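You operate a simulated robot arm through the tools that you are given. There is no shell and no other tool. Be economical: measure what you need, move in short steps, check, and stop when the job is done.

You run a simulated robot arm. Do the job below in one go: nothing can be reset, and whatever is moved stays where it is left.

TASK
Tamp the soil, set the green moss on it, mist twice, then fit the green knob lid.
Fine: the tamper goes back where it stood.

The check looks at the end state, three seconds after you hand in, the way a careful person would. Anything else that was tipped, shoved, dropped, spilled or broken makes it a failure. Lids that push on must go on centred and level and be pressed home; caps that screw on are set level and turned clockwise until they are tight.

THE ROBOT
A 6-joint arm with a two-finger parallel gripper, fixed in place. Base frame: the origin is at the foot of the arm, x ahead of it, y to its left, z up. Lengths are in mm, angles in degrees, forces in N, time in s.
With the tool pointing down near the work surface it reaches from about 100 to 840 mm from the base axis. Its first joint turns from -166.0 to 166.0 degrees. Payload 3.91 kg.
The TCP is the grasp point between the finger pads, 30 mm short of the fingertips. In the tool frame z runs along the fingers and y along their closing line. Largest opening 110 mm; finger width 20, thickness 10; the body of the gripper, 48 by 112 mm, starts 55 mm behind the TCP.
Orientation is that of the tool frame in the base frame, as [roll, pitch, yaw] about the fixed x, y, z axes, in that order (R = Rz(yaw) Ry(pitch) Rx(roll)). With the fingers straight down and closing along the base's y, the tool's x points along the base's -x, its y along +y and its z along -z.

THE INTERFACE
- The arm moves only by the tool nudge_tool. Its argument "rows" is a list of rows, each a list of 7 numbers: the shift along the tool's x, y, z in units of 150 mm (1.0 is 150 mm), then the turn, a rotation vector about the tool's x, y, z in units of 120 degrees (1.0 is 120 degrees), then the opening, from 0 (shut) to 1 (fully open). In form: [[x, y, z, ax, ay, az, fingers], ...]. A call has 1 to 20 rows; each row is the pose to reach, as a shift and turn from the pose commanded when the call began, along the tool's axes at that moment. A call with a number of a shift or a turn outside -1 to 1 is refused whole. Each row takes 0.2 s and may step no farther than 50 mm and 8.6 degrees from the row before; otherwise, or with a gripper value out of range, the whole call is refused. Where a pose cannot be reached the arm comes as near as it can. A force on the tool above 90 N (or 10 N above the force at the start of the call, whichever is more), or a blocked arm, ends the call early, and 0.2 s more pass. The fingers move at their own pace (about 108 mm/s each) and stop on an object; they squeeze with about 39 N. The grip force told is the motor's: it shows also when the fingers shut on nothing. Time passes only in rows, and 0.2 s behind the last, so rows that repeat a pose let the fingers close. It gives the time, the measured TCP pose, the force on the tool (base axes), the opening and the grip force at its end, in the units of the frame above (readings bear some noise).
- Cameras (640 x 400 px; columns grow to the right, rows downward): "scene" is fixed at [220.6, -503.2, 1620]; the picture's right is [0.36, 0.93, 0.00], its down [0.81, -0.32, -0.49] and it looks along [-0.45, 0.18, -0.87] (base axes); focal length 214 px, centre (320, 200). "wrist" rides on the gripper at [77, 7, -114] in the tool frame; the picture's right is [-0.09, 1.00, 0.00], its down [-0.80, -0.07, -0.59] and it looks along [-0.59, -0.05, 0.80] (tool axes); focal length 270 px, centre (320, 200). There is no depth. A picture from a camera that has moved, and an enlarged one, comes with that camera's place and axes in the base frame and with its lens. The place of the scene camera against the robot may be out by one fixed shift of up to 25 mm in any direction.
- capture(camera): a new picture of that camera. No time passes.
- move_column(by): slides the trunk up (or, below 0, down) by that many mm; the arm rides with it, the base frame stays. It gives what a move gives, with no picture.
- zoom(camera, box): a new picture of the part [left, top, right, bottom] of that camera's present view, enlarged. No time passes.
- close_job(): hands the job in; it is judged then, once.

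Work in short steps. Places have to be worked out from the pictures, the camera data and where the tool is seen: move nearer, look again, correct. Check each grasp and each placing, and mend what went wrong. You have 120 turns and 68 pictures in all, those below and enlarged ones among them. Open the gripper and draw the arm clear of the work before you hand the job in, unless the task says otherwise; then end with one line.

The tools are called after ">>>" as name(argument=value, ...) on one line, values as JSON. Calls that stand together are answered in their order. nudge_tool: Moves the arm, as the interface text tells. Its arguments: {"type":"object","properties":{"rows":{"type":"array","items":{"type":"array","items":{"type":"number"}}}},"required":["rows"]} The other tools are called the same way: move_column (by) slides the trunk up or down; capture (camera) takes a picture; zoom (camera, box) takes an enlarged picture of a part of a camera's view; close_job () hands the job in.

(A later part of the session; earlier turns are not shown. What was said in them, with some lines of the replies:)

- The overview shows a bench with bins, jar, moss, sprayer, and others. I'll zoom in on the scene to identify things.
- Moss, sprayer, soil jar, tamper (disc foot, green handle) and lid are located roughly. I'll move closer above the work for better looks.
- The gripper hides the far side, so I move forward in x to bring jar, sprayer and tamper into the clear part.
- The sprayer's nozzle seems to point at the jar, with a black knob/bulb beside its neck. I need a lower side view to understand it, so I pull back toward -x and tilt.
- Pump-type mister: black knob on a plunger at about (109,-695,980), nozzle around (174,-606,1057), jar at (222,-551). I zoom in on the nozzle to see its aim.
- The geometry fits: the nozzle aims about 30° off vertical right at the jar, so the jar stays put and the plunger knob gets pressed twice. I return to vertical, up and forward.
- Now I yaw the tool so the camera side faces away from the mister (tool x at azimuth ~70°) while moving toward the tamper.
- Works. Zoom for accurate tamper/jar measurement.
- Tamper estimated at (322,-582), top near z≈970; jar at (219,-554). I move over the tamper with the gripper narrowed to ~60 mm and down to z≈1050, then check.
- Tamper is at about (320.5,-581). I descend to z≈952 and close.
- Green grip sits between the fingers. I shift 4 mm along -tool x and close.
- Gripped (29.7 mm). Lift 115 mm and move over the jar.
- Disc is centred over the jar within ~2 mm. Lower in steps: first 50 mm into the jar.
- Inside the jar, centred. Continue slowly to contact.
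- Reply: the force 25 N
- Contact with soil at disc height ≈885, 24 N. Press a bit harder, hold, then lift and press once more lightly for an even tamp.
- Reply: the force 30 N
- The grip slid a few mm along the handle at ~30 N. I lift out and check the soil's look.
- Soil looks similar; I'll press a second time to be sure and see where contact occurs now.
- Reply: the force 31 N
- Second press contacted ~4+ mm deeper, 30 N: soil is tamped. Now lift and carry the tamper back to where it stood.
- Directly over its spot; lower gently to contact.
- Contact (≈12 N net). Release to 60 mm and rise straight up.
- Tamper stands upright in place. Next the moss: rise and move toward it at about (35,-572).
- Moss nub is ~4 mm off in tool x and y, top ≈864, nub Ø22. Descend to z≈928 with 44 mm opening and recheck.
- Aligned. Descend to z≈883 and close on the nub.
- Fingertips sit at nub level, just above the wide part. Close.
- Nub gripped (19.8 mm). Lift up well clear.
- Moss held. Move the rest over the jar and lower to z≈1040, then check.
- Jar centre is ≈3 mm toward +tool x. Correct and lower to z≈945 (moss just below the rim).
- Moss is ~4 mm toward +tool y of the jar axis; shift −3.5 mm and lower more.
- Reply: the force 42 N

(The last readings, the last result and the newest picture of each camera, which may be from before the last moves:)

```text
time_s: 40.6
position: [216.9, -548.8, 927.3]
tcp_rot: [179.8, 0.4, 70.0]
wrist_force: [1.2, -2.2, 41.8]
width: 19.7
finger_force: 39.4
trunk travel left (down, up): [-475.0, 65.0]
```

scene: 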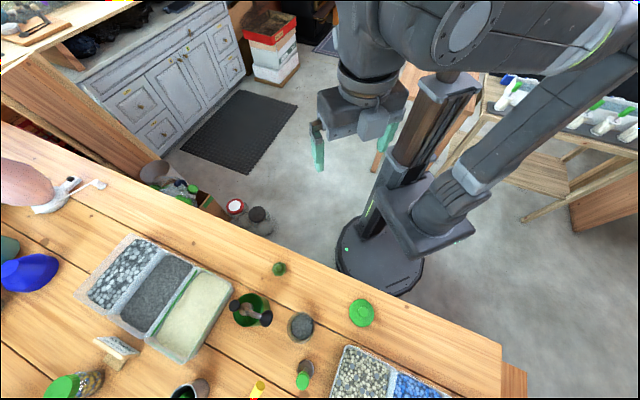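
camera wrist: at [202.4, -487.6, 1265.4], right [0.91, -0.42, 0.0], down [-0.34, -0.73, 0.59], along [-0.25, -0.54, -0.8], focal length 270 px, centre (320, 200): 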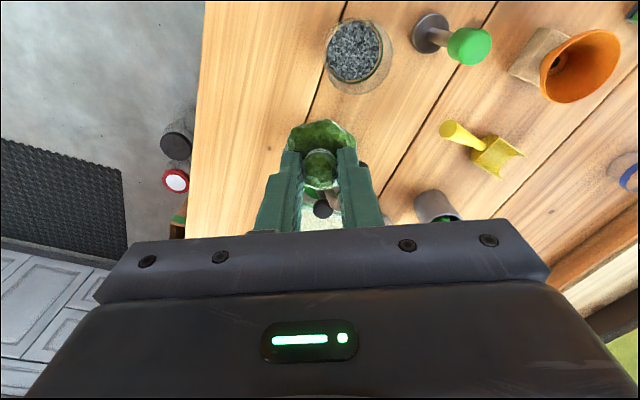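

Seated on the soil (contact 42 N). Unload slightly, open to ~32 mm inside the jar, and rise straight.

>>> nudge_tool(rows=[[0, 0, -0.025, 0, 0, 0, 0.1], [0, 0, -0.025, 0, 0, 0, 0.24], [0, 0, -0.025, 0, 0, 0, 0.28], [0, 0, -0.12, 0, 0, 0, 0.28], [0, 0, -0.3, 0, 0, 0, 0.28], [0, 0, -0.6, 0, 0, 0, 0.28], [0, 0, -0.9, 0, 0, 0, 0.28]])

>>> capture(camera="wrist")

```text
time_s: 42.2
position: [217.5, -552.1, 1058.8]
tcp_rot: [-179.9, 0.0, 70.1]
wrist_force: [0.3, -0.4, 0.4]
width: 30.8
finger_force: 0.0
trunk travel left (down, up): [-475.0, 65.0]
```

```text
32 pictures are left
camera wrist: at [250.1, -480.5, 1173.9], right [0.91, -0.42, 0.0], down [-0.34, -0.73, 0.59], along [-0.25, -0.54, -0.8], focal length 270 px, centre (320, 200)
```

wrist: 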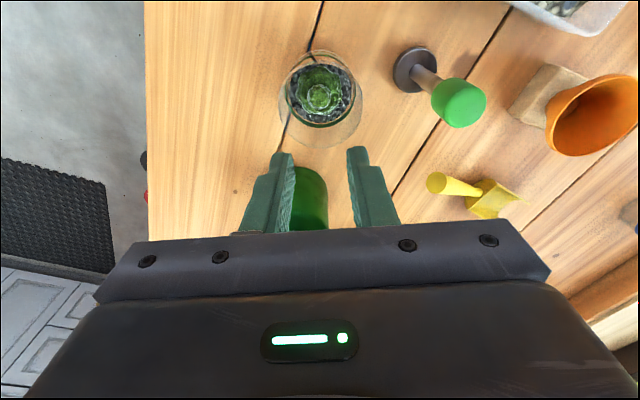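

Moss is on the soil, upright and centred. Now go up and turn the tool so its camera side points away from the gooseneck (yaw to ~200) for pressing the pump knob.

>>> nudge_tool(rows=[[0, 0, -0.3, 0, 0, 0, 0], [0, 0, -0.6, 0, 0, 0, 0], [0, 0, -0.95, 0, 0, -0.05, 0], [0, 0, -0.95, 0, 0, -0.12, 0], [0, 0, -0.95, 0, 0, -0.19, 0], [0, 0, -0.95, 0, 0, -0.26, 0], [0, 0, -0.95, 0, 0, -0.33, 0], [0, 0, -0.95, 0, 0, -0.4, 0], [0, 0, -0.95, 0, 0, -0.47, 0], [0, 0, -0.95, 0, 0, -0.542, 0]])

>>> nudge_tool(rows=[[0, 0, 0, 0, 0, -0.07, 0], [0, 0, 0, 0, 0, -0.14, 0], [0, 0, 0, 0, 0, -0.21, 0], [0, 0, 0, 0, 0, -0.28, 0], [0, 0, 0, 0, 0, -0.35, 0], [0, 0, 0, 0, 0, -0.42, 0], [0, 0, 0, 0, 0, -0.49, 0], [0, 0, 0, 0, 0, -0.542, 0]])

```text
refused: row 3 steps farther than a row can; nothing moved
```

```text
time_s: 44.0
position: [217.4, -548.2, 1057.3]
tcp_rot: [-179.9, -0.1, 135.2]
wrist_force: [0.2, -1.0, -0.4]
width: 0.0
finger_force: 38.0
trunk travel left (down, up): [-475.0, 65.0]
```

First call was refused (step too long) and the rotation happened lower, still clear of the nozzle (body ≥1112). Now rise, then finish the rotation.

>>> nudge_tool(rows=[[0, 0, -0.3, 0, 0, 0, 0], [0, 0, -0.6, 0, 0, 0, 0], [0, 0, -0.9, 0, 0, 0, 0], [0, 0, -0.9, 0, 0, -0.07, 0], [0, 0, -0.9, 0, 0, -0.14, 0], [0, 0, -0.9, 0, 0, -0.21, 0], [0, 0, -0.9, 0, 0, -0.28, 0], [0, 0, -0.9, 0, 0, -0.35, 0], [0, 0, -0.9, 0, 0, -0.42, 0], [0, 0, -0.9, 0, 0, -0.49, 0], [0, 0, -0.9, 0, 0, -0.542, 0]])

>>> capture(camera="wrist")

```text
time_s: 46.4
position: [218.2, -549.5, 1192.6]
tcp_rot: [180.0, 0.0, -159.8]
wrist_force: [0.7, -0.8, -0.1]
width: 0.0
finger_force: 37.4
trunk travel left (down, up): [-475.0, 65.0]
```

```text
31 pictures are left
camera wrist: at [143.1, -568.4, 1308.1], right [-0.26, 0.97, 0.0], down [0.78, 0.21, 0.59], along [0.57, 0.16, -0.8], focal length 270 px, centre (320, 200)
```

wrist: 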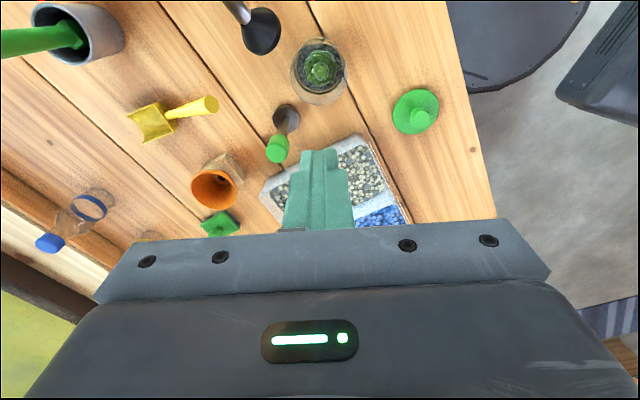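

Move over toward the knob at z≈1165.

>>> nudge_tool(rows=[[0.25, -0.165, 0, 0, 0, 0, 0], [0.5, -0.33, 0, 0, 0, 0, 0], [0.75, -0.495, 0.1, 0, 0, 0, 0], [1, -0.66, 0.2, 0, 0, 0, 0], [1, -0.66, 0.2, 0, 0, 0, 0]])

>>> capture(camera="wrist")

```text
time_s: 47.6
position: [110.6, -694.3, 1160.0]
tcp_rot: [-180.0, -0.2, -159.9]
wrist_force: [0.1, -0.1, -1.0]
width: 0.2
finger_force: 37.4
trunk travel left (down, up): [-475.0, 65.0]
```

```text
30 pictures are left
camera wrist: at [35.9, -712.8, 1276.0], right [-0.26, 0.97, 0.0], down [0.78, 0.21, 0.59], along [0.57, 0.15, -0.8], focal length 270 px, centre (320, 200)
```

wrist: 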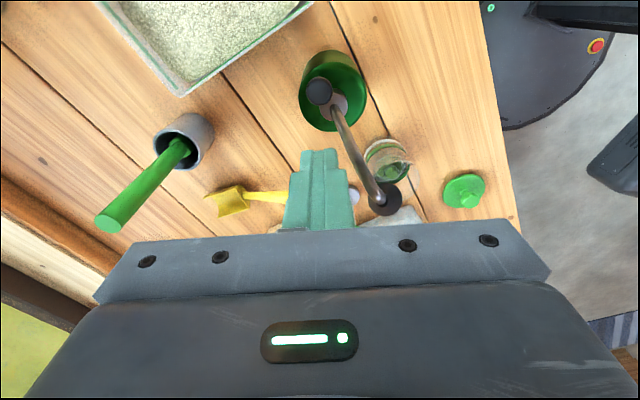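

>>> zoom(camera="wrist", box=[260, 30, 420, 150])

```text
3.33 times, centred on (340, 90) of wrist
camera zoom: at [35.9, -712.8, 1276.0], right [-0.26, 0.97, 0.0], down [0.78, 0.21, 0.59], along [0.57, 0.15, -0.8], focal length 901 px, centre (253, 567)
```

zoom: 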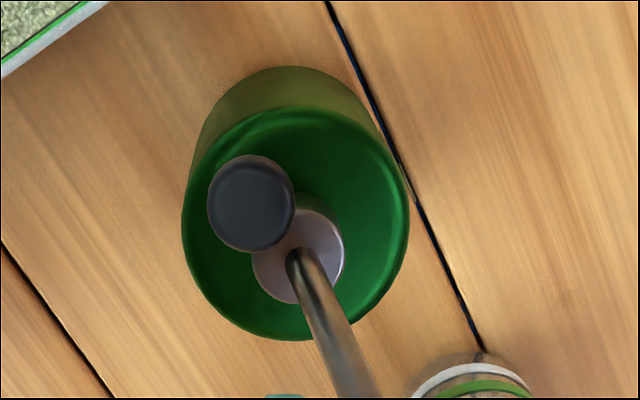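

Knob centre is ~+3.5 mm in tool x; I'll press slightly off-centre away from the collar. Descend to tip height ≈1003 and look.

>>> nudge_tool(rows=[[0.02, -0.01, 0.25, 0, 0, 0, 0], [0.04, -0.02, 0.5, 0, 0, 0, 0], [0.04, -0.02, 0.7, 0, 0, 0, 0], [0.04, -0.02, 0.84, 0, 0, 0, 0], [0.04, -0.02, 0.84, 0, 0, 0, 0]])

>>> capture(camera="wrist")

```text
time_s: 48.8
position: [107.1, -698.3, 1037.7]
tcp_rot: [-180.0, -0.1, -159.9]
wrist_force: [-0.1, -0.2, 0.5]
width: 0.0
finger_force: 37.4
trunk travel left (down, up): [-475.0, 65.0]
```

```text
28 pictures are left
camera wrist: at [31.6, -717.5, 1152.6], right [-0.26, 0.97, 0.0], down [0.78, 0.21, 0.59], along [0.57, 0.15, -0.8], focal length 270 px, centre (320, 200)
```

wrist: 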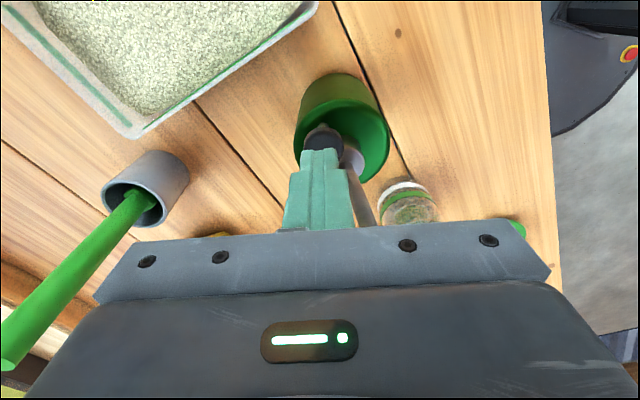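

Knob lies just below the fingertips. Press down in small steps.

>>> nudge_tool(rows=[[0, 0, 0.03, 0, 0, 0, 0], [0, 0, 0.06, 0, 0, 0, 0], [0, 0, 0.09, 0, 0, 0, 0]])

>>> nudge_tool(rows=[[0, 0, 0.015, 0, 0, 0, 0], [0, 0, 0.03, 0, 0, 0, 0]])

>>> zoom(camera="wrist", box=[260, 60, 420, 180])

```text
time_s: 49.6
position: [105.9, -698.9, 1023.3]
tcp_rot: [179.9, -0.1, -159.9]
wrist_force: [-0.2, -0.2, -0.4]
width: 0.2
finger_force: 37.7
trunk travel left (down, up): [-475.0, 65.0]
```

```text
time_s: 50.2
position: [104.3, -697.6, 1018.1]
tcp_rot: [-179.9, -0.1, -159.9]
wrist_force: [0.2, 0.8, -0.4]
width: 0.0
finger_force: 37.8
trunk travel left (down, up): [-475.0, 65.0]
```

```text
3.33 times, centred on (340, 120) of wrist
camera zoom: at [30.6, -717.2, 1133.9], right [-0.26, 0.97, 0.0], down [0.78, 0.21, 0.59], along [0.57, 0.15, -0.8], focal length 901 px, centre (253, 467)
```

zoom: 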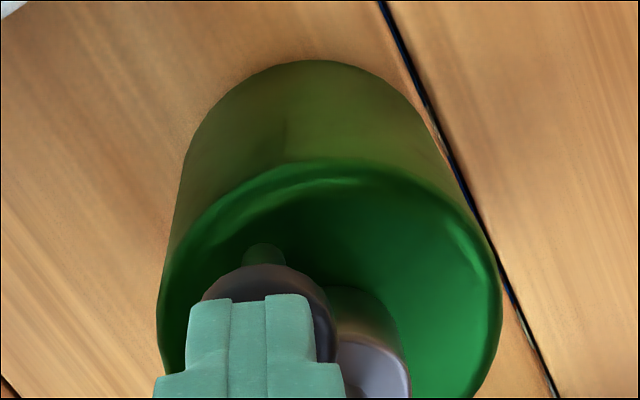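

>>> nudge_tool(rows=[[0, 0, 0.02, 0, 0, 0, 0], [0, 0, 0.04, 0, 0, 0, 0]])

>>> nudge_tool(rows=[[0, 0, 0.02, 0, 0, 0, 0], [0, 0, 0.04, 0, 0, 0, 0]])

```text
time_s: 50.8
position: [105.3, -700.0, 1012.5]
tcp_rot: [180.0, -0.1, -159.9]
wrist_force: [0.4, 0.5, 1.0]
width: 0.0
finger_force: 38.2
trunk travel left (down, up): [-475.0, 65.0]
```

```text
time_s: 51.4
position: [105.6, -698.6, 1006.9]
tcp_rot: [-179.9, -0.1, -160.0]
wrist_force: [-1.5, 0.4, 3.3]
width: 0.0
finger_force: 37.9
trunk travel left (down, up): [-475.0, 65.0]
```

Light contact at tip ≈978. Continue the stroke in small steps.

>>> nudge_tool(rows=[[0, 0, 0.015, 0, 0, 0, 0], [0, 0, 0.03, 0, 0, 0, 0]])

>>> nudge_tool(rows=[[0, 0, 0.015, 0, 0, 0, 0], [0, 0, 0.03, 0, 0, 0, 0]])

>>> zoom(camera="wrist", box=[260, 60, 460, 230])

```text
time_s: 52.0
position: [106.4, -699.0, 1004.6]
tcp_rot: [-179.7, -0.2, -159.9]
wrist_force: [1.9, -5.1, 19.1]
width: 0.1
finger_force: 37.5
trunk travel left (down, up): [-475.0, 65.0]
```

```text
time_s: 52.6
position: [106.4, -698.1, 1001.5]
tcp_rot: [-179.5, -0.3, -159.9]
wrist_force: [1.7, -11.0, 38.1]
width: 0.0
finger_force: 37.5
trunk travel left (down, up): [-475.0, 65.0]
```

```text
2.35 times, centred on (360, 145) of wrist
camera zoom: at [30.4, -716.0, 1117.7], right [-0.26, 0.97, -0.01], down [0.78, 0.21, 0.59], along [0.57, 0.15, -0.81], focal length 636 px, centre (226, 329)
```

zoom: 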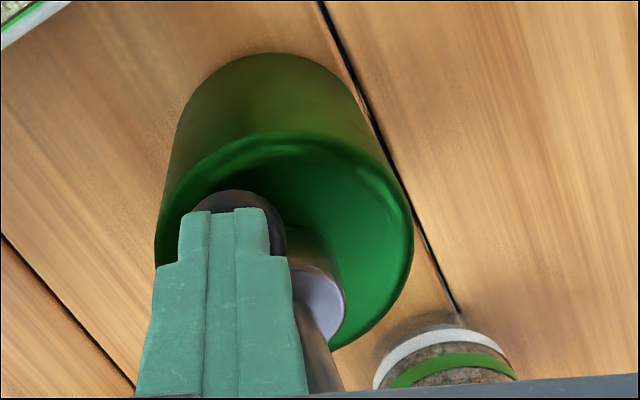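

Force rises like a spring (38 N) and the knob has sunk somewhat. Press a bit further while watching.

>>> nudge_tool(rows=[[0, 0, 0.015, 0, 0, 0, 0], [0, 0, 0.03, 0, 0, 0, 0]])

>>> zoom(camera="scene", box=[200, 260, 340, 360])

```text
time_s: 53.2
position: [105.9, -698.0, 1001.9]
tcp_rot: [-179.1, -0.3, -160.0]
wrist_force: [1.3, -11.9, 51.7]
width: 0.2
finger_force: 37.8
trunk travel left (down, up): [-475.0, 65.0]
```

```text
4.00 times, centred on (270, 310) of scene
camera zoom: at [220.6, -503.2, 1620.0], right [0.36, 0.93, 0.0], down [0.81, -0.32, -0.49], along [-0.45, 0.18, -0.87], focal length 858 px, centre (520, -240)
```

zoom: 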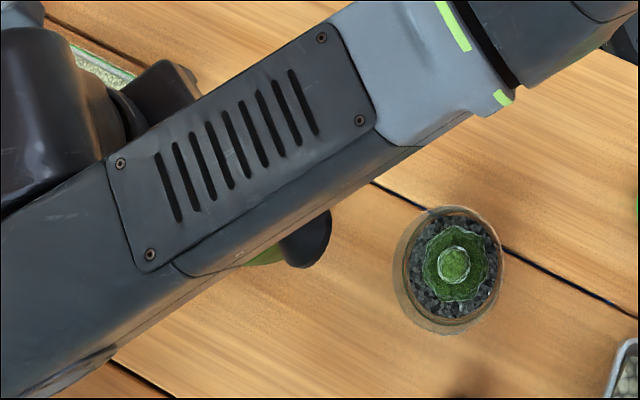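

The stroke bottoms out at z≈1001.5 (52 N). Release upward and see the knob return.

>>> nudge_tool(rows=[[0, 0, -0.06, 0, 0, 0, 0], [0, 0, -0.12, 0, 0, 0, 0], [0, 0, -0.18, 0, 0, 0, 0], [0, 0, -0.18, 0, 0, 0, 0], [0, 0, -0.18, 0, 0, 0, 0]])

>>> zoom(camera="wrist", box=[260, 60, 420, 180])

```text
time_s: 54.4
position: [105.4, -699.3, 1019.6]
tcp_rot: [179.9, -0.1, -160.0]
wrist_force: [-0.2, -0.5, -0.4]
width: 0.1
finger_force: 38.1
trunk travel left (down, up): [-475.0, 65.0]
```

```text
3.33 times, centred on (340, 120) of wrist
camera zoom: at [30.8, -717.5, 1134.4], right [-0.26, 0.97, 0.0], down [0.78, 0.21, 0.59], along [0.57, 0.16, -0.8], focal length 901 px, centre (253, 467)
```

zoom: 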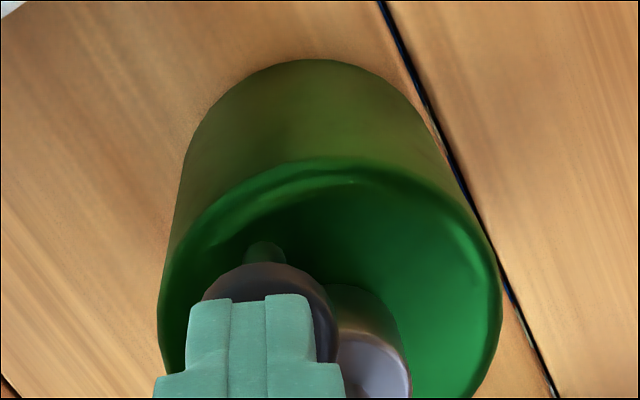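

Knob returned fully and the bottle didn't shift. Second press to the same stop.

>>> nudge_tool(rows=[[0, 0, 0.06, 0, 0, 0, 0], [0, 0, 0.1, 0, 0, 0, 0], [0, 0, 0.13, 0, 0, 0, 0], [0, 0, 0.16, 0, 0, 0, 0], [0, 0, 0.185, 0, 0, 0, 0], [0, 0, 0.185, 0, 0, 0, 0]])

>>> zoom(camera="wrist", box=[260, 60, 420, 180])

>>> zoom(camera="scene", box=[280, 300, 330, 340])

```text
time_s: 55.8
position: [106.1, -698.5, 999.5]
tcp_rot: [-179.1, -0.4, -159.9]
wrist_force: [2.6, -10.8, 53.6]
width: 0.1
finger_force: 37.8
trunk travel left (down, up): [-475.0, 65.0]
```

```text
3.33 times, centred on (340, 120) of wrist
camera zoom: at [30.6, -715.2, 1115.9], right [-0.26, 0.97, -0.02], down [0.78, 0.22, 0.59], along [0.57, 0.14, -0.81], focal length 901 px, centre (253, 467)
```

zoom: 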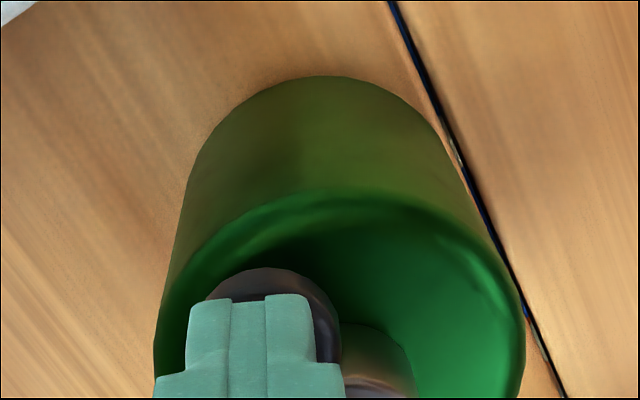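

```text
10.00 times, centred on (305, 320) of scene
camera zoom: at [220.6, -503.2, 1620.0], right [0.36, 0.93, 0.0], down [0.81, -0.32, -0.49], along [-0.45, 0.18, -0.87], focal length 2145 px, centre (470, -1000)
```

zoom: 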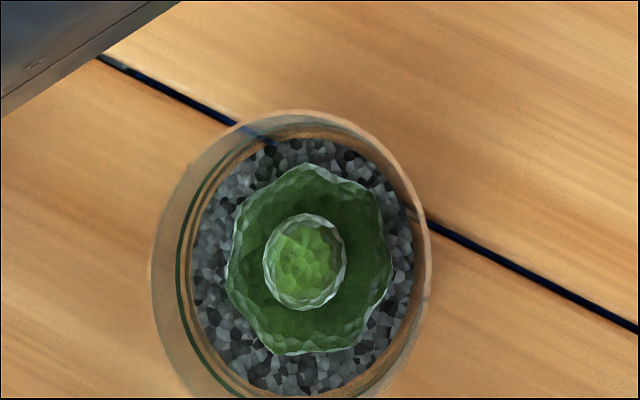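

Second press done (54 N at the stop). Rise straight up, then travel toward the lid while turning back.

>>> nudge_tool(rows=[[0, 0, -0.2, 0, 0, 0, 0], [0, 0, -0.4, 0, 0, 0, 0], [0, 0, -0.7, 0, 0, 0, 0], [0, 0, -1, 0, 0, 0, 0]])

>>> nudge_tool(rows=[[0, 0, -0.3, 0, 0, 0, 0], [-0.12, 0.12, -0.32, 0, 0, 0.06, 0], [-0.24, 0.24, -0.32, 0, 0, 0.12, 0], [-0.36, 0.36, -0.32, 0, 0, 0.18, 0], [-0.48, 0.48, -0.32, 0, 0, 0.24, 0], [-0.6, 0.6, -0.32, 0, 0, 0.3, 0], [-0.72, 0.72, -0.32, 0, 0, 0.36, 0], [-0.82, 0.84, -0.32, 0, 0, 0.42, 0], [-0.9, 0.96, -0.32, 0, 0, 0.48, 0], [-0.92, 1, -0.32, 0, 0, 0.542, 0]])

```text
time_s: 56.8
position: [107.6, -698.9, 1141.9]
tcp_rot: [179.9, -0.1, -159.9]
wrist_force: [0.3, -0.6, -0.1]
width: 0.0
finger_force: 37.8
trunk travel left (down, up): [-475.0, 65.0]
```

```text
time_s: 59.0
position: [184.9, -509.6, 1190.9]
tcp_rot: [-180.0, -0.1, 135.0]
wrist_force: [-0.4, -0.6, 0.5]
width: 0.1
finger_force: 38.0
trunk travel left (down, up): [-475.0, 65.0]
```

Continue to above the lid with yaw to 70, opening the fingers.

>>> nudge_tool(rows=[[0.04, 0.12, 0, 0, 0, 0.068, 0.5], [0.09, 0.24, 0, 0, 0, 0.136, 0.5], [0.13, 0.36, 0.05, 0, 0, 0.204, 0.5], [0.17, 0.48, 0.1, 0, 0, 0.272, 0.5], [0.22, 0.6, 0.15, 0, 0, 0.34, 0.5], [0.26, 0.72, 0.25, 0, 0, 0.408, 0.5], [0.3, 0.84, 0.35, 0, 0, 0.476, 0.5], [0.35, 0.96, 0.5, 0, 0, 0.542, 0.5], [0.35, 0.96, 0.5, 0, 0, 0.542, 0.5]])

>>> capture(camera="wrist")

```text
time_s: 61.0
position: [247.8, -371.3, 1114.6]
tcp_rot: [-180.0, 0.0, 69.9]
wrist_force: [-0.2, 0.1, -0.2]
width: 55.1
finger_force: 0.1
trunk travel left (down, up): [-475.0, 65.0]
```

```text
21 pictures are left
camera wrist: at [280.4, -300.1, 1229.1], right [0.91, -0.43, 0.0], down [-0.34, -0.73, 0.59], along [-0.25, -0.54, -0.8], focal length 270 px, centre (320, 200)
```

wrist: 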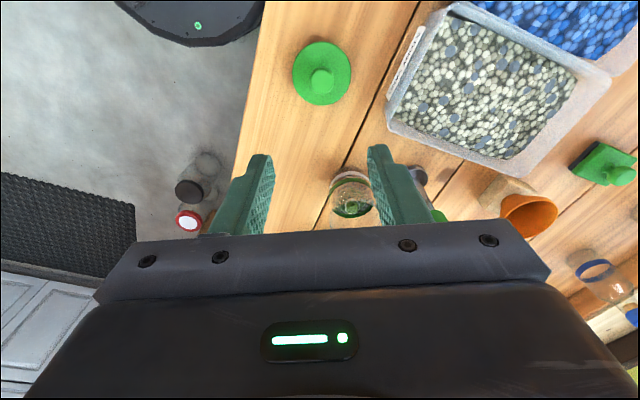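

Lid is nearly below. Descend to z≈968 with a small correction and look closely.

>>> nudge_tool(rows=[[0, 0.02, 0.3, 0, 0, 0, 0.5], [0, 0.02, 0.6, 0, 0, 0, 0.5], [0, 0.02, 0.85, 0, 0, 0, 0.5], [0, 0.02, 0.98, 0, 0, 0, 0.5], [0, 0.02, 0.98, 0, 0, 0, 0.5]])

>>> zoom(camera="wrist", box=[220, 40, 420, 200])

```text
time_s: 62.2
position: [250.3, -373.4, 967.8]
tcp_rot: [-179.9, 0.0, 69.9]
wrist_force: [0.2, 0.0, -0.5]
width: 54.8
finger_force: 0.0
trunk travel left (down, up): [-475.0, 65.0]
```

```text
2.50 times, centred on (320, 120) of wrist
camera zoom: at [283.5, -302.2, 1082.3], right [0.91, -0.42, 0.0], down [-0.34, -0.73, 0.59], along [-0.25, -0.54, -0.8], focal length 676 px, centre (320, 400)
```

zoom: 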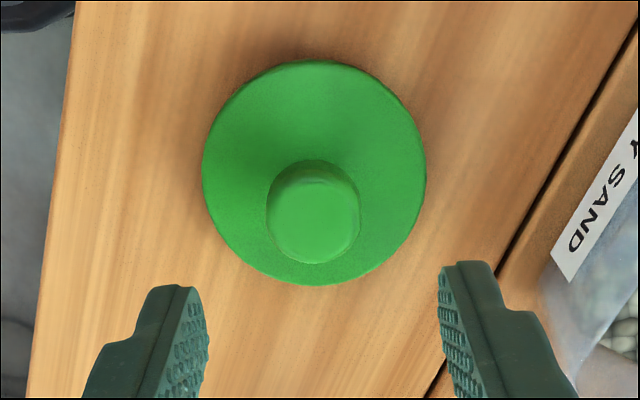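

Lid Ø≈77, knob Ø≈26 with top ≈887. Descend to z≈915 and check knob depth.

>>> nudge_tool(rows=[[0.007, -0.009, 0.15, 0, 0, 0, 0.45], [0.007, -0.009, 0.35, 0, 0, 0, 0.45], [0.007, -0.009, 0.35, 0, 0, 0, 0.45]])

>>> zoom(camera="wrist", box=[220, 60, 420, 220])

```text
time_s: 63.0
position: [250.6, -372.6, 915.4]
tcp_rot: [-180.0, 0.0, 70.1]
wrist_force: [0.4, 0.8, 0.4]
width: 49.5
finger_force: 0.1
trunk travel left (down, up): [-475.0, 65.0]
```

```text
2.50 times, centred on (320, 140) of wrist
camera zoom: at [283.3, -301.5, 1029.8], right [0.91, -0.42, 0.0], down [-0.34, -0.73, 0.59], along [-0.25, -0.54, -0.8], focal length 676 px, centre (320, 350)
```

zoom: 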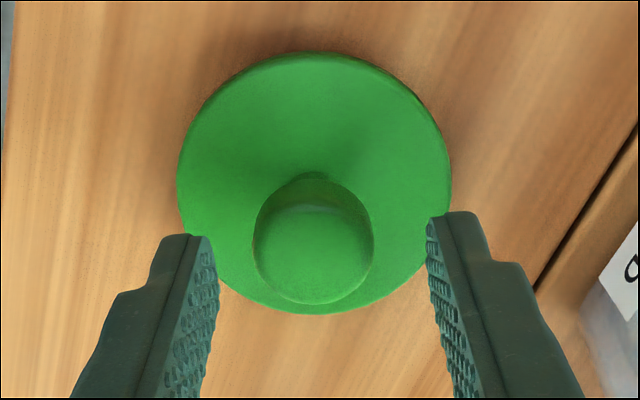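

Knob top ≈891. Correct +3 mm tool x, lower to z≈893, and close.

>>> nudge_tool(rows=[[0.02, -0.007, 0.05, 0, 0, 0, 0.45], [0.02, -0.007, 0.15, 0, 0, 0, 0.45], [0.02, -0.007, 0.15, 0, 0, 0, 0.35], [0.02, -0.007, 0.15, 0, 0, 0, 0.2], [0.02, -0.007, 0.15, 0, 0, 0, 0.15], [0.02, -0.007, 0.15, 0, 0, 0, 0.15]])

>>> zoom(camera="wrist", box=[220, 60, 420, 220])

```text
time_s: 64.4
position: [251.8, -368.6, 893.5]
tcp_rot: [-179.9, 0.0, 70.0]
wrist_force: [0.3, 0.7, 0.0]
width: 28.3
finger_force: 38.6
trunk travel left (down, up): [-475.0, 65.0]
```

```text
2.50 times, centred on (320, 140) of wrist
camera zoom: at [283.3, -296.9, 1008.4], right [0.91, -0.42, 0.0], down [-0.34, -0.73, 0.59], along [-0.25, -0.54, -0.8], focal length 676 px, centre (320, 350)
```

zoom: 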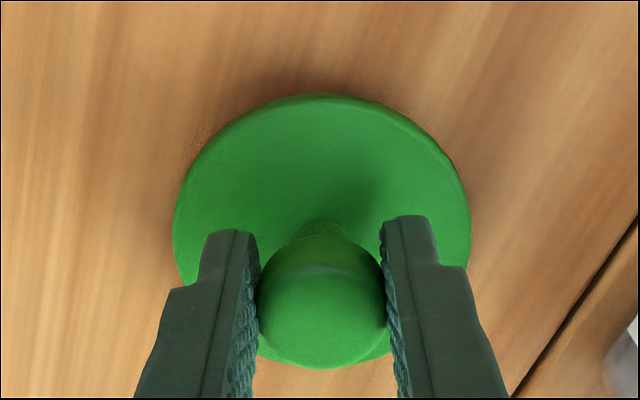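

Knob gripped (28.3 mm). Lift ~117 mm and carry toward the jar from the clear side.

>>> nudge_tool(rows=[[0, 0, -0.1, 0, 0, 0, 0.15], [0, 0, -0.35, 0, 0, 0, 0.15], [0, 0, -0.6, 0, 0, 0, 0.15], [0, 0, -0.78, 0, 0, 0, 0.15], [-0.25, 0.045, -0.78, 0, 0, 0, 0.15], [-0.5, 0.09, -0.78, 0, 0, 0, 0.15], [-0.75, 0.135, -0.78, 0, 0, 0, 0.15], [-0.9, 0.18, -0.78, 0, 0, 0, 0.15], [-0.9, 0.18, -0.78, 0, 0, 0, 0.15]])

>>> capture(camera="wrist")

```text
time_s: 66.4
position: [230.7, -504.1, 1011.2]
tcp_rot: [-180.0, 0.0, 70.0]
wrist_force: [0.7, -0.5, -0.5]
width: 28.4
finger_force: 39.5
trunk travel left (down, up): [-475.0, 65.0]
```

```text
17 pictures are left
camera wrist: at [262.3, -433.4, 1125.5], right [0.91, -0.42, 0.0], down [-0.34, -0.73, 0.59], along [-0.25, -0.54, -0.8], focal length 270 px, centre (320, 200)
```

wrist: 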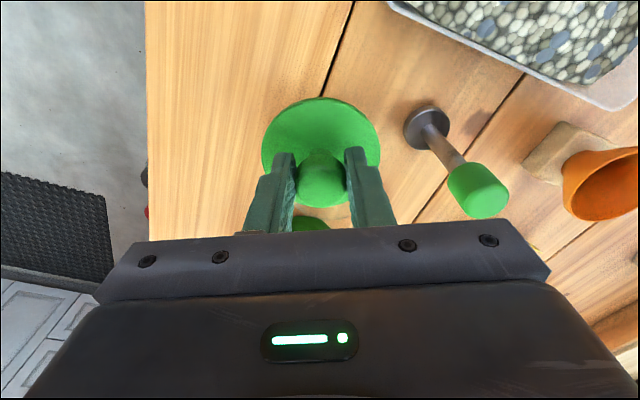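

Lid level in the grip. Move over the jar, still ~25 mm above the rim, and check alignment with both cameras.

>>> nudge_tool(rows=[[-0.16, 0.02, 0, 0, 0, 0, 0.15], [-0.32, 0.037, 0, 0, 0, 0, 0.15], [-0.32, 0.037, 0.03, 0, 0, 0, 0.15], [-0.32, 0.037, 0.03, 0, 0, 0, 0.15]])

>>> zoom(camera="wrist", box=[220, 40, 420, 200])

>>> zoom(camera="scene", box=[230, 270, 360, 360])

```text
time_s: 67.4
position: [219.4, -550.8, 1005.3]
tcp_rot: [-180.0, -0.1, 70.1]
wrist_force: [0.2, 0.6, 0.1]
width: 28.1
finger_force: 39.2
trunk travel left (down, up): [-475.0, 65.0]
```

```text
2.50 times, centred on (320, 120) of wrist
camera zoom: at [252.4, -480.6, 1121.6], right [0.91, -0.42, 0.0], down [-0.34, -0.73, 0.59], along [-0.25, -0.54, -0.8], focal length 676 px, centre (320, 400)
```

zoom: 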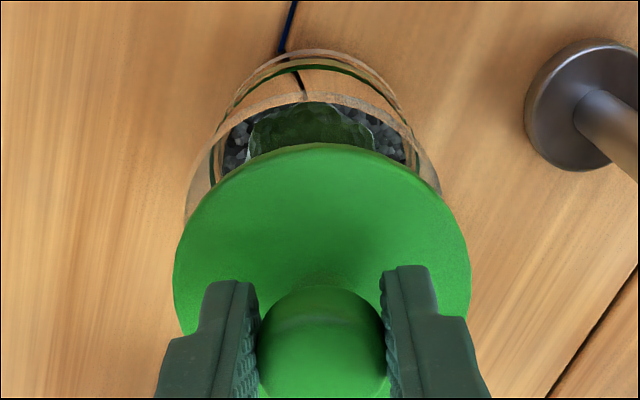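

```text
4.44 times, centred on (295, 315) of scene
camera zoom: at [220.6, -503.2, 1620.0], right [0.36, 0.93, 0.0], down [0.81, -0.32, -0.49], along [-0.45, 0.18, -0.87], focal length 953 px, centre (431, -311)
```

zoom: 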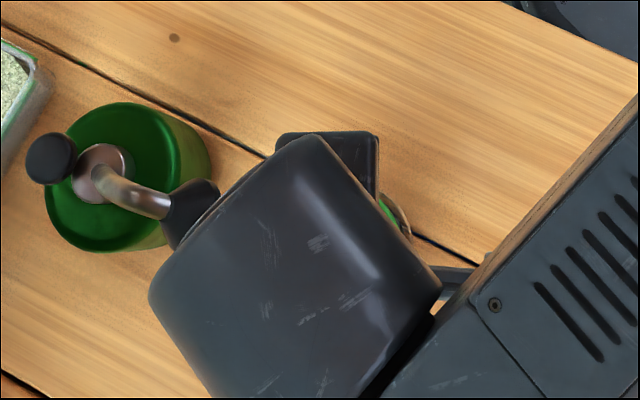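

Rim seems offset from the lid by a few mm (+tool x, −tool y). I apply a partial correction and lower to ~6 mm above the rim for a parallax-free check.

>>> nudge_tool(rows=[[0.017, -0.017, 0, 0, 0, 0, 0.15], [0.017, -0.017, 0.06, 0, 0, 0, 0.15], [0.017, -0.017, 0.11, 0, 0, 0, 0.15], [0.017, -0.017, 0.11, 0, 0, 0, 0.15]])

>>> zoom(camera="wrist", box=[220, 60, 420, 200])

```text
time_s: 68.4
position: [217.9, -548.9, 988.2]
tcp_rot: [-179.8, 0.0, 70.0]
wrist_force: [-0.2, -0.1, 0.5]
width: 28.1
finger_force: 38.6
trunk travel left (down, up): [-475.0, 65.0]
```

```text
2.86 times, centred on (320, 130) of wrist
camera zoom: at [250.0, -478.6, 1103.9], right [0.91, -0.42, 0.0], down [-0.34, -0.73, 0.59], along [-0.25, -0.54, -0.8], focal length 772 px, centre (320, 400)
```

zoom: 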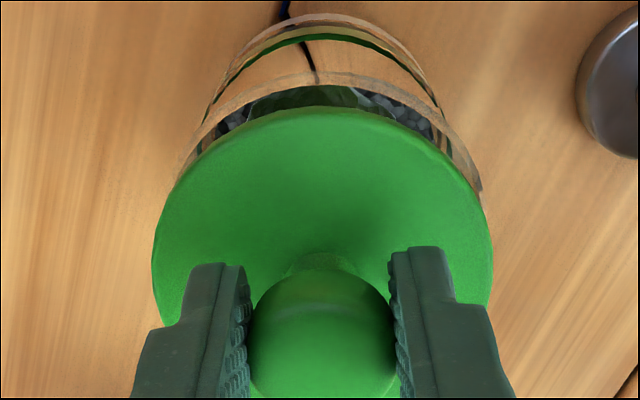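

Depth ambiguity makes the fore-aft offset uncertain. I'll rise high and shift back so the jar appears near the top of the wrist image, where the line of sight is almost vertical.

>>> nudge_tool(rows=[[0, 0, -0.25, 0, 0, 0, 0.15], [0, 0, -0.5, 0, 0, 0, 0.15], [0, 0, -0.75, 0, 0, 0, 0.15], [0, 0, -1, 0, 0, 0, 0.15]])

>>> nudge_tool(rows=[[0, 0, -0.25, 0, 0, 0, 0.15], [-0.2, 0, -0.3, 0, 0, 0, 0.15], [-0.4, 0, -0.3, 0, 0, 0, 0.15], [-0.4, 0, -0.3, 0, 0, 0, 0.15], [-0.4, 0, -0.3, 0, 0, 0, 0.15]])

>>> zoom(camera="wrist", box=[240, 0, 400, 120])

```text
time_s: 69.4
position: [218.2, -545.8, 1140.8]
tcp_rot: [-179.9, 0.1, 69.9]
wrist_force: [-0.1, 0.2, -0.1]
width: 28.2
finger_force: 39.0
trunk travel left (down, up): [-475.0, 65.0]
```

```text
time_s: 70.6
position: [199.1, -605.0, 1185.6]
tcp_rot: [-179.9, 0.1, 70.0]
wrist_force: [-0.8, -0.5, -1.1]
width: 27.9
finger_force: 39.0
trunk travel left (down, up): [-475.0, 65.0]
```

```text
3.33 times, centred on (320, 60) of wrist
camera zoom: at [230.6, -533.2, 1300.1], right [0.91, -0.42, 0.0], down [-0.34, -0.73, 0.59], along [-0.25, -0.54, -0.8], focal length 901 px, centre (320, 667)
```

zoom: 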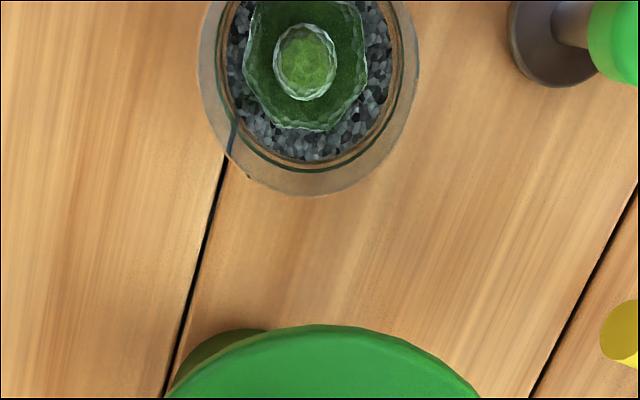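

Using rim edge points (not ellipse centres), the jar axis is at tool (+57.7, +1.2) and the lid's centre at (−5.7, 0) in the tool frame. So net target is +63.3 mm tool x, +1.2 tool y; I go there and lower again.

>>> nudge_tool(rows=[[0.2, 0.004, 0, 0, 0, 0, 0.15], [0.422, 0.008, 0, 0, 0, 0, 0.15], [0.422, 0.008, 0.3, 0, 0, 0, 0.15], [0.422, 0.008, 0.6, 0, 0, 0, 0.15], [0.422, 0.008, 0.85, 0, 0, 0, 0.15], [0.422, 0.008, 1, 0, 0, 0, 0.15], [0.422, 0.008, 1, 0, 0, 0, 0.15]])

>>> nudge_tool(rows=[[0, 0, 0.15, 0, 0, 0, 0.15], [0, 0, 0.27, 0, 0, 0, 0.15], [0, 0, 0.32, 0, 0, 0, 0.15], [0, 0, 0.32, 0, 0, 0, 0.15]])

>>> zoom(camera="wrist", box=[220, 60, 420, 200])

```text
time_s: 72.2
position: [219.3, -546.6, 1036.0]
tcp_rot: [-180.0, 0.0, 70.0]
wrist_force: [-0.6, 1.0, -1.1]
width: 28.0
finger_force: 39.1
trunk travel left (down, up): [-475.0, 65.0]
```

```text
time_s: 73.2
position: [220.5, -545.8, 986.8]
tcp_rot: [179.9, 0.2, 69.9]
wrist_force: [2.4, -1.8, 4.9]
width: 28.1
finger_force: 38.8
trunk travel left (down, up): [-475.0, 65.0]
```

```text
2.86 times, centred on (320, 130) of wrist
camera zoom: at [251.8, -473.7, 1101.8], right [0.91, -0.42, 0.0], down [-0.34, -0.73, 0.6], along [-0.25, -0.54, -0.8], focal length 772 px, centre (320, 400)
```

zoom: 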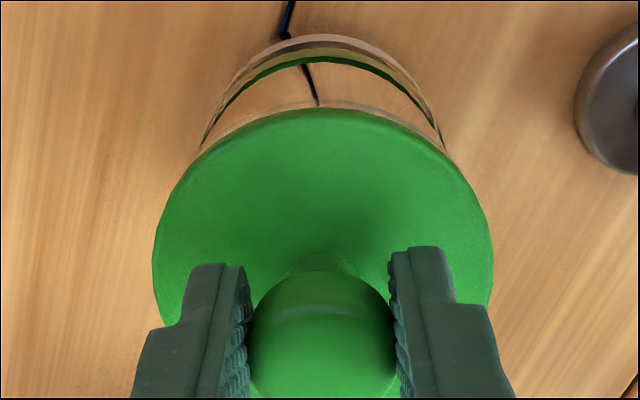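

Light contact (≈5 N), columns aligned. Lid and rim look nearly concentric; I nudge −1 mm in tool x and press slightly to see whether it enters.

>>> nudge_tool(rows=[[-0.007, 0, 0.0, 0, 0, 0, 0.15], [-0.007, 0, 0.013, 0, 0, 0, 0.15], [-0.007, 0, 0.013, 0, 0, 0, 0.15]])

>>> nudge_tool(rows=[[0, 0, 0.013, 0, 0, 0, 0.15], [0, 0, 0.013, 0, 0, 0, 0.15]])

```text
time_s: 74.0
position: [219.4, -545.3, 986.9]
tcp_rot: [179.9, 0.3, 70.0]
wrist_force: [8.2, -0.4, 27.3]
width: 28.1
finger_force: 39.1
trunk travel left (down, up): [-475.0, 65.0]
```

```text
time_s: 74.6
position: [219.3, -544.1, 984.5]
tcp_rot: [179.9, 0.4, 70.1]
wrist_force: [8.4, -2.6, 41.7]
width: 28.2
finger_force: 39.1
trunk travel left (down, up): [-475.0, 65.0]
```

Resistance with an 8 N sideways push in +tool y. Unload, shift +1.5 mm in tool y, and retry.

>>> nudge_tool(rows=[[0, 0, -0.04, 0, 0, 0, 0.15], [0, 0.01, -0.04, 0, 0, 0, 0.15], [0, 0.01, -0.015, 0, 0, 0, 0.15], [0, 0.01, -0.015, 0, 0, 0, 0.15]])

>>> nudge_tool(rows=[[0, 0, 0.012, 0, 0, 0, 0.15], [0, 0, 0.012, 0, 0, 0, 0.15]])

```text
time_s: 75.6
position: [218.9, -544.5, 984.5]
tcp_rot: [-180.0, 0.0, 69.9]
wrist_force: [-6.1, 3.2, 16.2]
width: 28.0
finger_force: 38.6
trunk travel left (down, up): [-475.0, 65.0]
```

```text
time_s: 76.2
position: [220.5, -544.3, 984.9]
tcp_rot: [180.0, 0.2, 70.0]
wrist_force: [-7.0, 5.2, 27.3]
width: 28.4
finger_force: 38.9
trunk travel left (down, up): [-475.0, 65.0]
```

The side force flipped, so the plug is captured in the rim with the centre midway. Shift −0.75 mm tool y and press down.

>>> nudge_tool(rows=[[0.003, -0.005, -0.01, 0, 0, 0, 0.15], [0.003, -0.005, 0.01, 0, 0, 0, 0.15], [0.003, -0.005, 0.025, 0, 0, 0, 0.15], [0.003, -0.005, 0.025, 0, 0, 0, 0.15]])

>>> zoom(camera="wrist", box=[220, 60, 420, 200])

```text
time_s: 77.2
position: [218.6, -543.1, 984.6]
tcp_rot: [179.7, 0.5, 70.1]
wrist_force: [-3.6, -0.6, 55.7]
width: 27.7
finger_force: 38.5
trunk travel left (down, up): [-475.0, 65.0]
```

```text
2.86 times, centred on (320, 130) of wrist
camera zoom: at [251.1, -471.4, 1098.5], right [0.91, -0.42, 0.01], down [-0.34, -0.72, 0.6], along [-0.25, -0.55, -0.8], focal length 772 px, centre (320, 400)
```

zoom: 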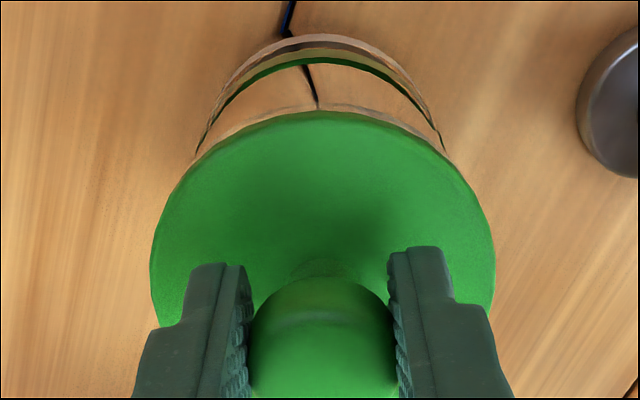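

55 N with no further motion. I'll release (lid rests level on the rim), back off, and inspect from the side before pressing on the knob top with closed fingers.

>>> nudge_tool(rows=[[0, 0, -0.045, 0, 0, 0, 0.15], [0, 0, -0.045, 0, 0, 0, 0.3], [0, 0, -0.045, 0, 0, 0, 0.42], [0, 0, -0.2, 0, 0, 0, 0.42], [0, 0, -0.5, 0, 0, 0, 0.42], [0, 0, -0.7, 0, 0, 0, 0.42]])

>>> zoom(camera="wrist", box=[240, 20, 400, 140])

```text
time_s: 78.6
position: [217.8, -544.9, 1087.4]
tcp_rot: [-179.9, 0.0, 70.0]
wrist_force: [0.2, 1.3, 0.2]
width: 46.1
finger_force: 0.0
trunk travel left (down, up): [-475.0, 65.0]
```

```text
3.33 times, centred on (320, 80) of wrist
camera zoom: at [250.1, -473.5, 1201.8], right [0.91, -0.42, 0.0], down [-0.34, -0.73, 0.59], along [-0.25, -0.54, -0.8], focal length 901 px, centre (320, 600)
```

zoom: 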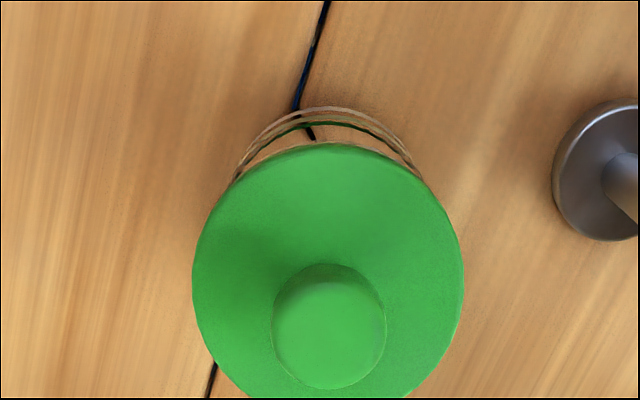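

Lid rests on top. Back off toward +y and tilt for a side view of the lid-rim interface.

>>> nudge_tool(rows=[[0.2, 0, 0, 0, -0.05, 0, 0.6], [0.45, 0, 0, 0, -0.11, 0, 0.8], [0.7, 0, 0.0, 0, -0.17, 0, 1], [0.9, 0, 0.1, 0, -0.23, 0, 1], [1, 0, 0.25, 0, -0.29, 0, 1], [1, 0, 0.4, 0, -0.32, 0, 1], [1, 0, 0.5, 0, -0.34, 0, 1]])

>>> zoom(camera="wrist", box=[240, 50, 400, 200])

```text
time_s: 80.2
position: [271.0, -403.3, 1010.2]
tcp_rot: [-180.0, 40.8, 70.1]
wrist_force: [0.1, -0.2, 0.9]
width: 110.0
finger_force: 0.0
trunk travel left (down, up): [-475.0, 65.0]
```

```text
2.67 times, centred on (320, 125) of wrist
camera zoom: at [322.1, -279.9, 1047.7], right [0.91, -0.4, 0.06], down [-0.14, -0.18, 0.97], along [-0.38, -0.9, -0.22], focal length 721 px, centre (320, 400)
```

zoom: 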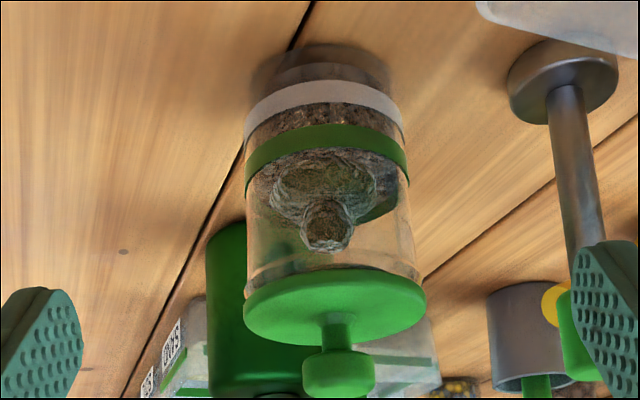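

>>> zoom(camera="wrist", box=[290, 130, 360, 185])

```text
7.27 times, centred on (325, 158) of wrist
camera zoom: at [322.1, -279.9, 1047.7], right [0.91, -0.4, 0.06], down [-0.14, -0.18, 0.97], along [-0.38, -0.9, -0.22], focal length 1966 px, centre (284, 509)
```

zoom: 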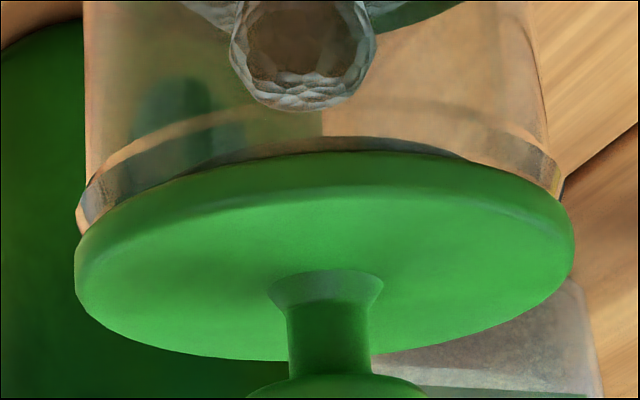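

From the side, the lid flange sits level and flush on the rim bead with no visible gap. To be sure it is home, I return, close the fingers, and press on the knob top.

>>> nudge_tool(rows=[[-0.12, 0, 0.023, 0, 0.05, 0, 0.5], [-0.25, 0, 0.047, 0, 0.1, 0, 0], [-0.4, 0, 0.075, 0, 0.15, 0, 0], [-0.55, 0, 0.105, 0, 0.2, 0, 0], [-0.7, 0, 0.134, 0, 0.25, 0, 0], [-0.85, 0, 0.163, 0, 0.3, 0, 0], [-0.983, 0, 0.188, 0, 0.34, 0, 0], [-0.983, 0, 0.188, 0, 0.34, 0, 0]])

>>> nudge_tool(rows=[[-0.17, 0, 0, 0, 0, 0, 0], [-0.17, 0, 0.15, 0, 0, 0, 0], [-0.17, 0, 0.3, 0, 0, 0, 0], [-0.17, 0, 0.37, 0, 0, 0, 0], [-0.17, 0, 0.37, 0, 0, 0, 0]])

>>> zoom(camera="wrist", box=[220, 60, 420, 200])

```text
time_s: 82.0
position: [228.1, -525.0, 1084.4]
tcp_rot: [-179.9, -0.2, 70.0]
wrist_force: [0.4, -0.3, 0.0]
width: 0.0
finger_force: 37.8
trunk travel left (down, up): [-475.0, 65.0]
```

```text
time_s: 83.2
position: [218.2, -550.8, 1029.3]
tcp_rot: [-179.9, 0.0, 69.9]
wrist_force: [-0.1, -1.1, 0.0]
width: 0.0
finger_force: 38.1
trunk travel left (down, up): [-475.0, 65.0]
```

```text
2.86 times, centred on (320, 130) of wrist
camera zoom: at [251.0, -479.6, 1144.3], right [0.91, -0.42, 0.0], down [-0.34, -0.73, 0.59], along [-0.25, -0.54, -0.8], focal length 772 px, centre (320, 400)
```

zoom: 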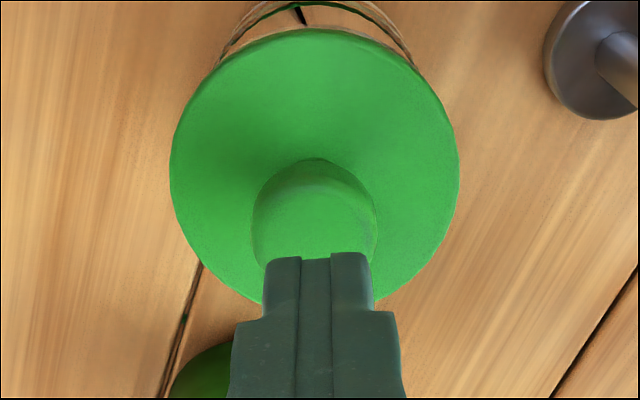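

Fingers are above the knob. Lower to contact and press.

>>> nudge_tool(rows=[[0, 0, 0.04, 0, 0, 0, 0], [0, 0, 0.08, 0, 0, 0, 0], [0, 0, 0.1, 0, 0, 0, 0], [0, 0, 0.1, 0, 0, 0, 0]])

>>> nudge_tool(rows=[[0, 0, 0.015, 0, 0, 0, 0], [0, 0, 0.03, 0, 0, 0, 0], [0, 0, 0.03, 0, 0, 0, 0]])

```text
time_s: 84.2
position: [218.2, -550.5, 1014.7]
tcp_rot: [-179.9, 0.0, 70.0]
wrist_force: [-0.1, 0.3, -0.4]
width: 0.0
finger_force: 38.3
trunk travel left (down, up): [-475.0, 65.0]
```

```text
time_s: 85.0
position: [219.2, -551.1, 1010.1]
tcp_rot: [-180.0, 0.1, 69.9]
wrist_force: [-0.6, -0.7, 3.4]
width: 0.1
finger_force: 37.3
trunk travel left (down, up): [-475.0, 65.0]
```

Contact beginning at z≈1010. Press progressively.

>>> nudge_tool(rows=[[0, 0, 0.015, 0, 0, 0, 0], [0, 0, 0.03, 0, 0, 0, 0], [0, 0, 0.03, 0, 0, 0, 0]])

>>> nudge_tool(rows=[[0, 0, 0.015, 0, 0, 0, 0], [0, 0, 0.03, 0, 0, 0, 0], [0, 0, 0.03, 0, 0, 0, 0]])

```text
time_s: 85.8
position: [218.3, -550.8, 1008.7]
tcp_rot: [179.8, 0.4, 70.0]
wrist_force: [2.7, -6.0, 41.7]
width: 0.1
finger_force: 37.4
trunk travel left (down, up): [-475.0, 65.0]
```

```text
time_s: 86.6
position: [217.2, -549.6, 1009.4]
tcp_rot: [179.4, 0.8, 70.0]
wrist_force: [3.6, -4.6, 70.5]
width: 0.1
finger_force: 37.8
trunk travel left (down, up): [-475.0, 65.0]
```

>>> nudge_tool(rows=[[0, 0, 0.01, 0, 0, 0, 0], [0, 0, 0.014, 0, 0, 0, 0], [0, 0, 0.014, 0, 0, 0, 0]])

>>> nudge_tool(rows=[[0, 0, -0.05, 0, 0, 0, 0], [0, 0, -0.15, 0, 0, 0, 0], [0, 0, -0.4, 0, 0, 0, 0], [0, 0, -0.6, 0, 0, 0, 0]])

>>> nudge_tool(rows=[[0.2, 0, 0, 0, -0.05, 0, 0.6], [0.45, 0, 0, 0, -0.11, 0, 0.8], [0.7, 0, 0.0, 0, -0.17, 0, 1], [0.9, 0, 0.1, 0, -0.23, 0, 1], [1, 0, 0.25, 0, -0.29, 0, 1], [1, 0, 0.5, 0, -0.35, 0, 1], [1, 0, 0.75, 0, -0.4, 0, 1], [1, 0, 0.8, 0, -0.42, 0, 1]])

>>> zoom(camera="wrist", box=[260, 100, 400, 200])

```text
time_s: 87.4
position: [218.4, -550.1, 1009.4]
tcp_rot: [179.3, 0.9, 70.0]
wrist_force: [4.7, -1.8, 80.3]
width: 0.0
finger_force: 37.9
trunk travel left (down, up): [-475.0, 65.0]
```

```text
time_s: 88.4
position: [218.2, -550.0, 1089.2]
tcp_rot: [-179.9, 0.1, 70.0]
wrist_force: [-0.6, -0.4, 0.1]
width: 0.0
finger_force: 37.6
trunk travel left (down, up): [-475.0, 65.0]
```

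```text
time_s: 90.2
position: [270.3, -408.2, 966.9]
tcp_rot: [-179.8, 50.4, 70.2]
wrist_force: [0.6, -0.6, -0.4]
width: 110.2
finger_force: 0.0
trunk travel left (down, up): [-475.0, 65.0]
```

```text
4.00 times, centred on (330, 150) of wrist
camera zoom: at [322.1, -279.7, 980.7], right [0.92, -0.39, 0.07], down [-0.08, -0.03, 1.0], along [-0.39, -0.92, -0.06], focal length 1081 px, centre (280, 400)
```

zoom: 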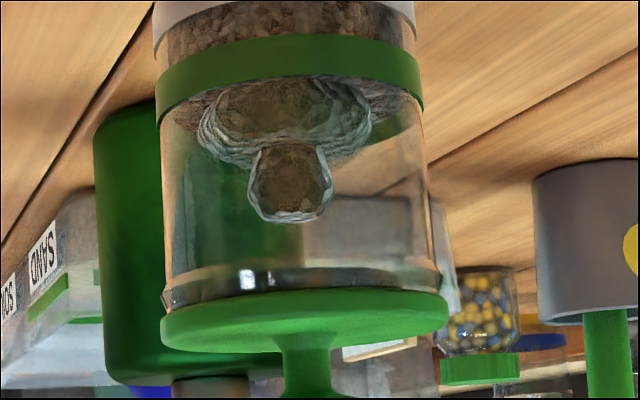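

>>> zoom(camera="wrist", box=[294, 160, 376, 192])

```text
7.80 times, centred on (335, 176) of wrist
camera zoom: at [322.1, -279.7, 980.7], right [0.92, -0.39, 0.07], down [-0.08, -0.03, 1.0], along [-0.39, -0.92, -0.06], focal length 2110 px, centre (203, 387)
```

zoom: 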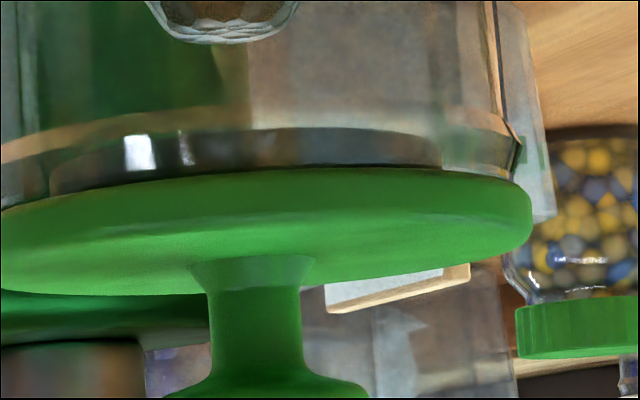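

The side view shows the plug ring inside the glass, flange flush and level on the rim: lid is home. Draw the arm clear and take a final look.

>>> nudge_tool(rows=[[0, 0, -0.2, 0, 0.06, 0, 1], [0, 0, -0.4, 0, 0.12, 0, 1], [0, 0, -0.6, 0, 0.18, 0, 1], [0, 0, -0.8, 0, 0.24, 0, 1]])

>>> capture(camera="scene")

```text
time_s: 91.2
position: [299.9, -321.4, 1046.7]
tcp_rot: [180.0, 21.6, 70.0]
wrist_force: [0.0, 0.4, 0.6]
width: 110.2
finger_force: 0.1
trunk travel left (down, up): [-475.0, 65.0]
```

```text
4 pictures are left
```

scene: 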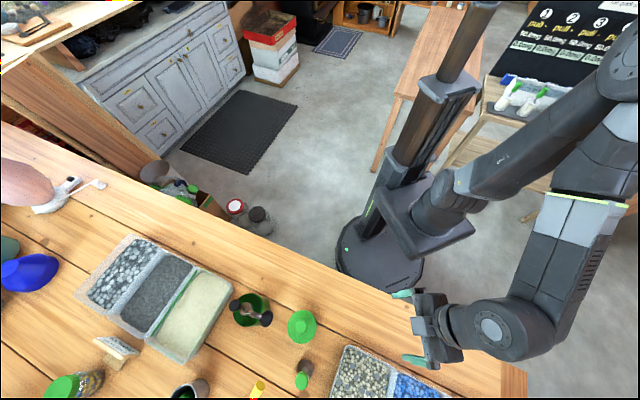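

The lid is on the jar, the tamper is back in its place, and nothing else has moved. The gripper is open and the arm is clear, so I hand in.

>>> close_job()

```text
The job is handed in.
```

I tamped the soil, set the moss on it, pressed the mister's pump fully twice, and pushed the green knob lid on level and flush; no spray showed in the pictures, so I count the two mists from the pump strokes. The tamper is back where it stood.
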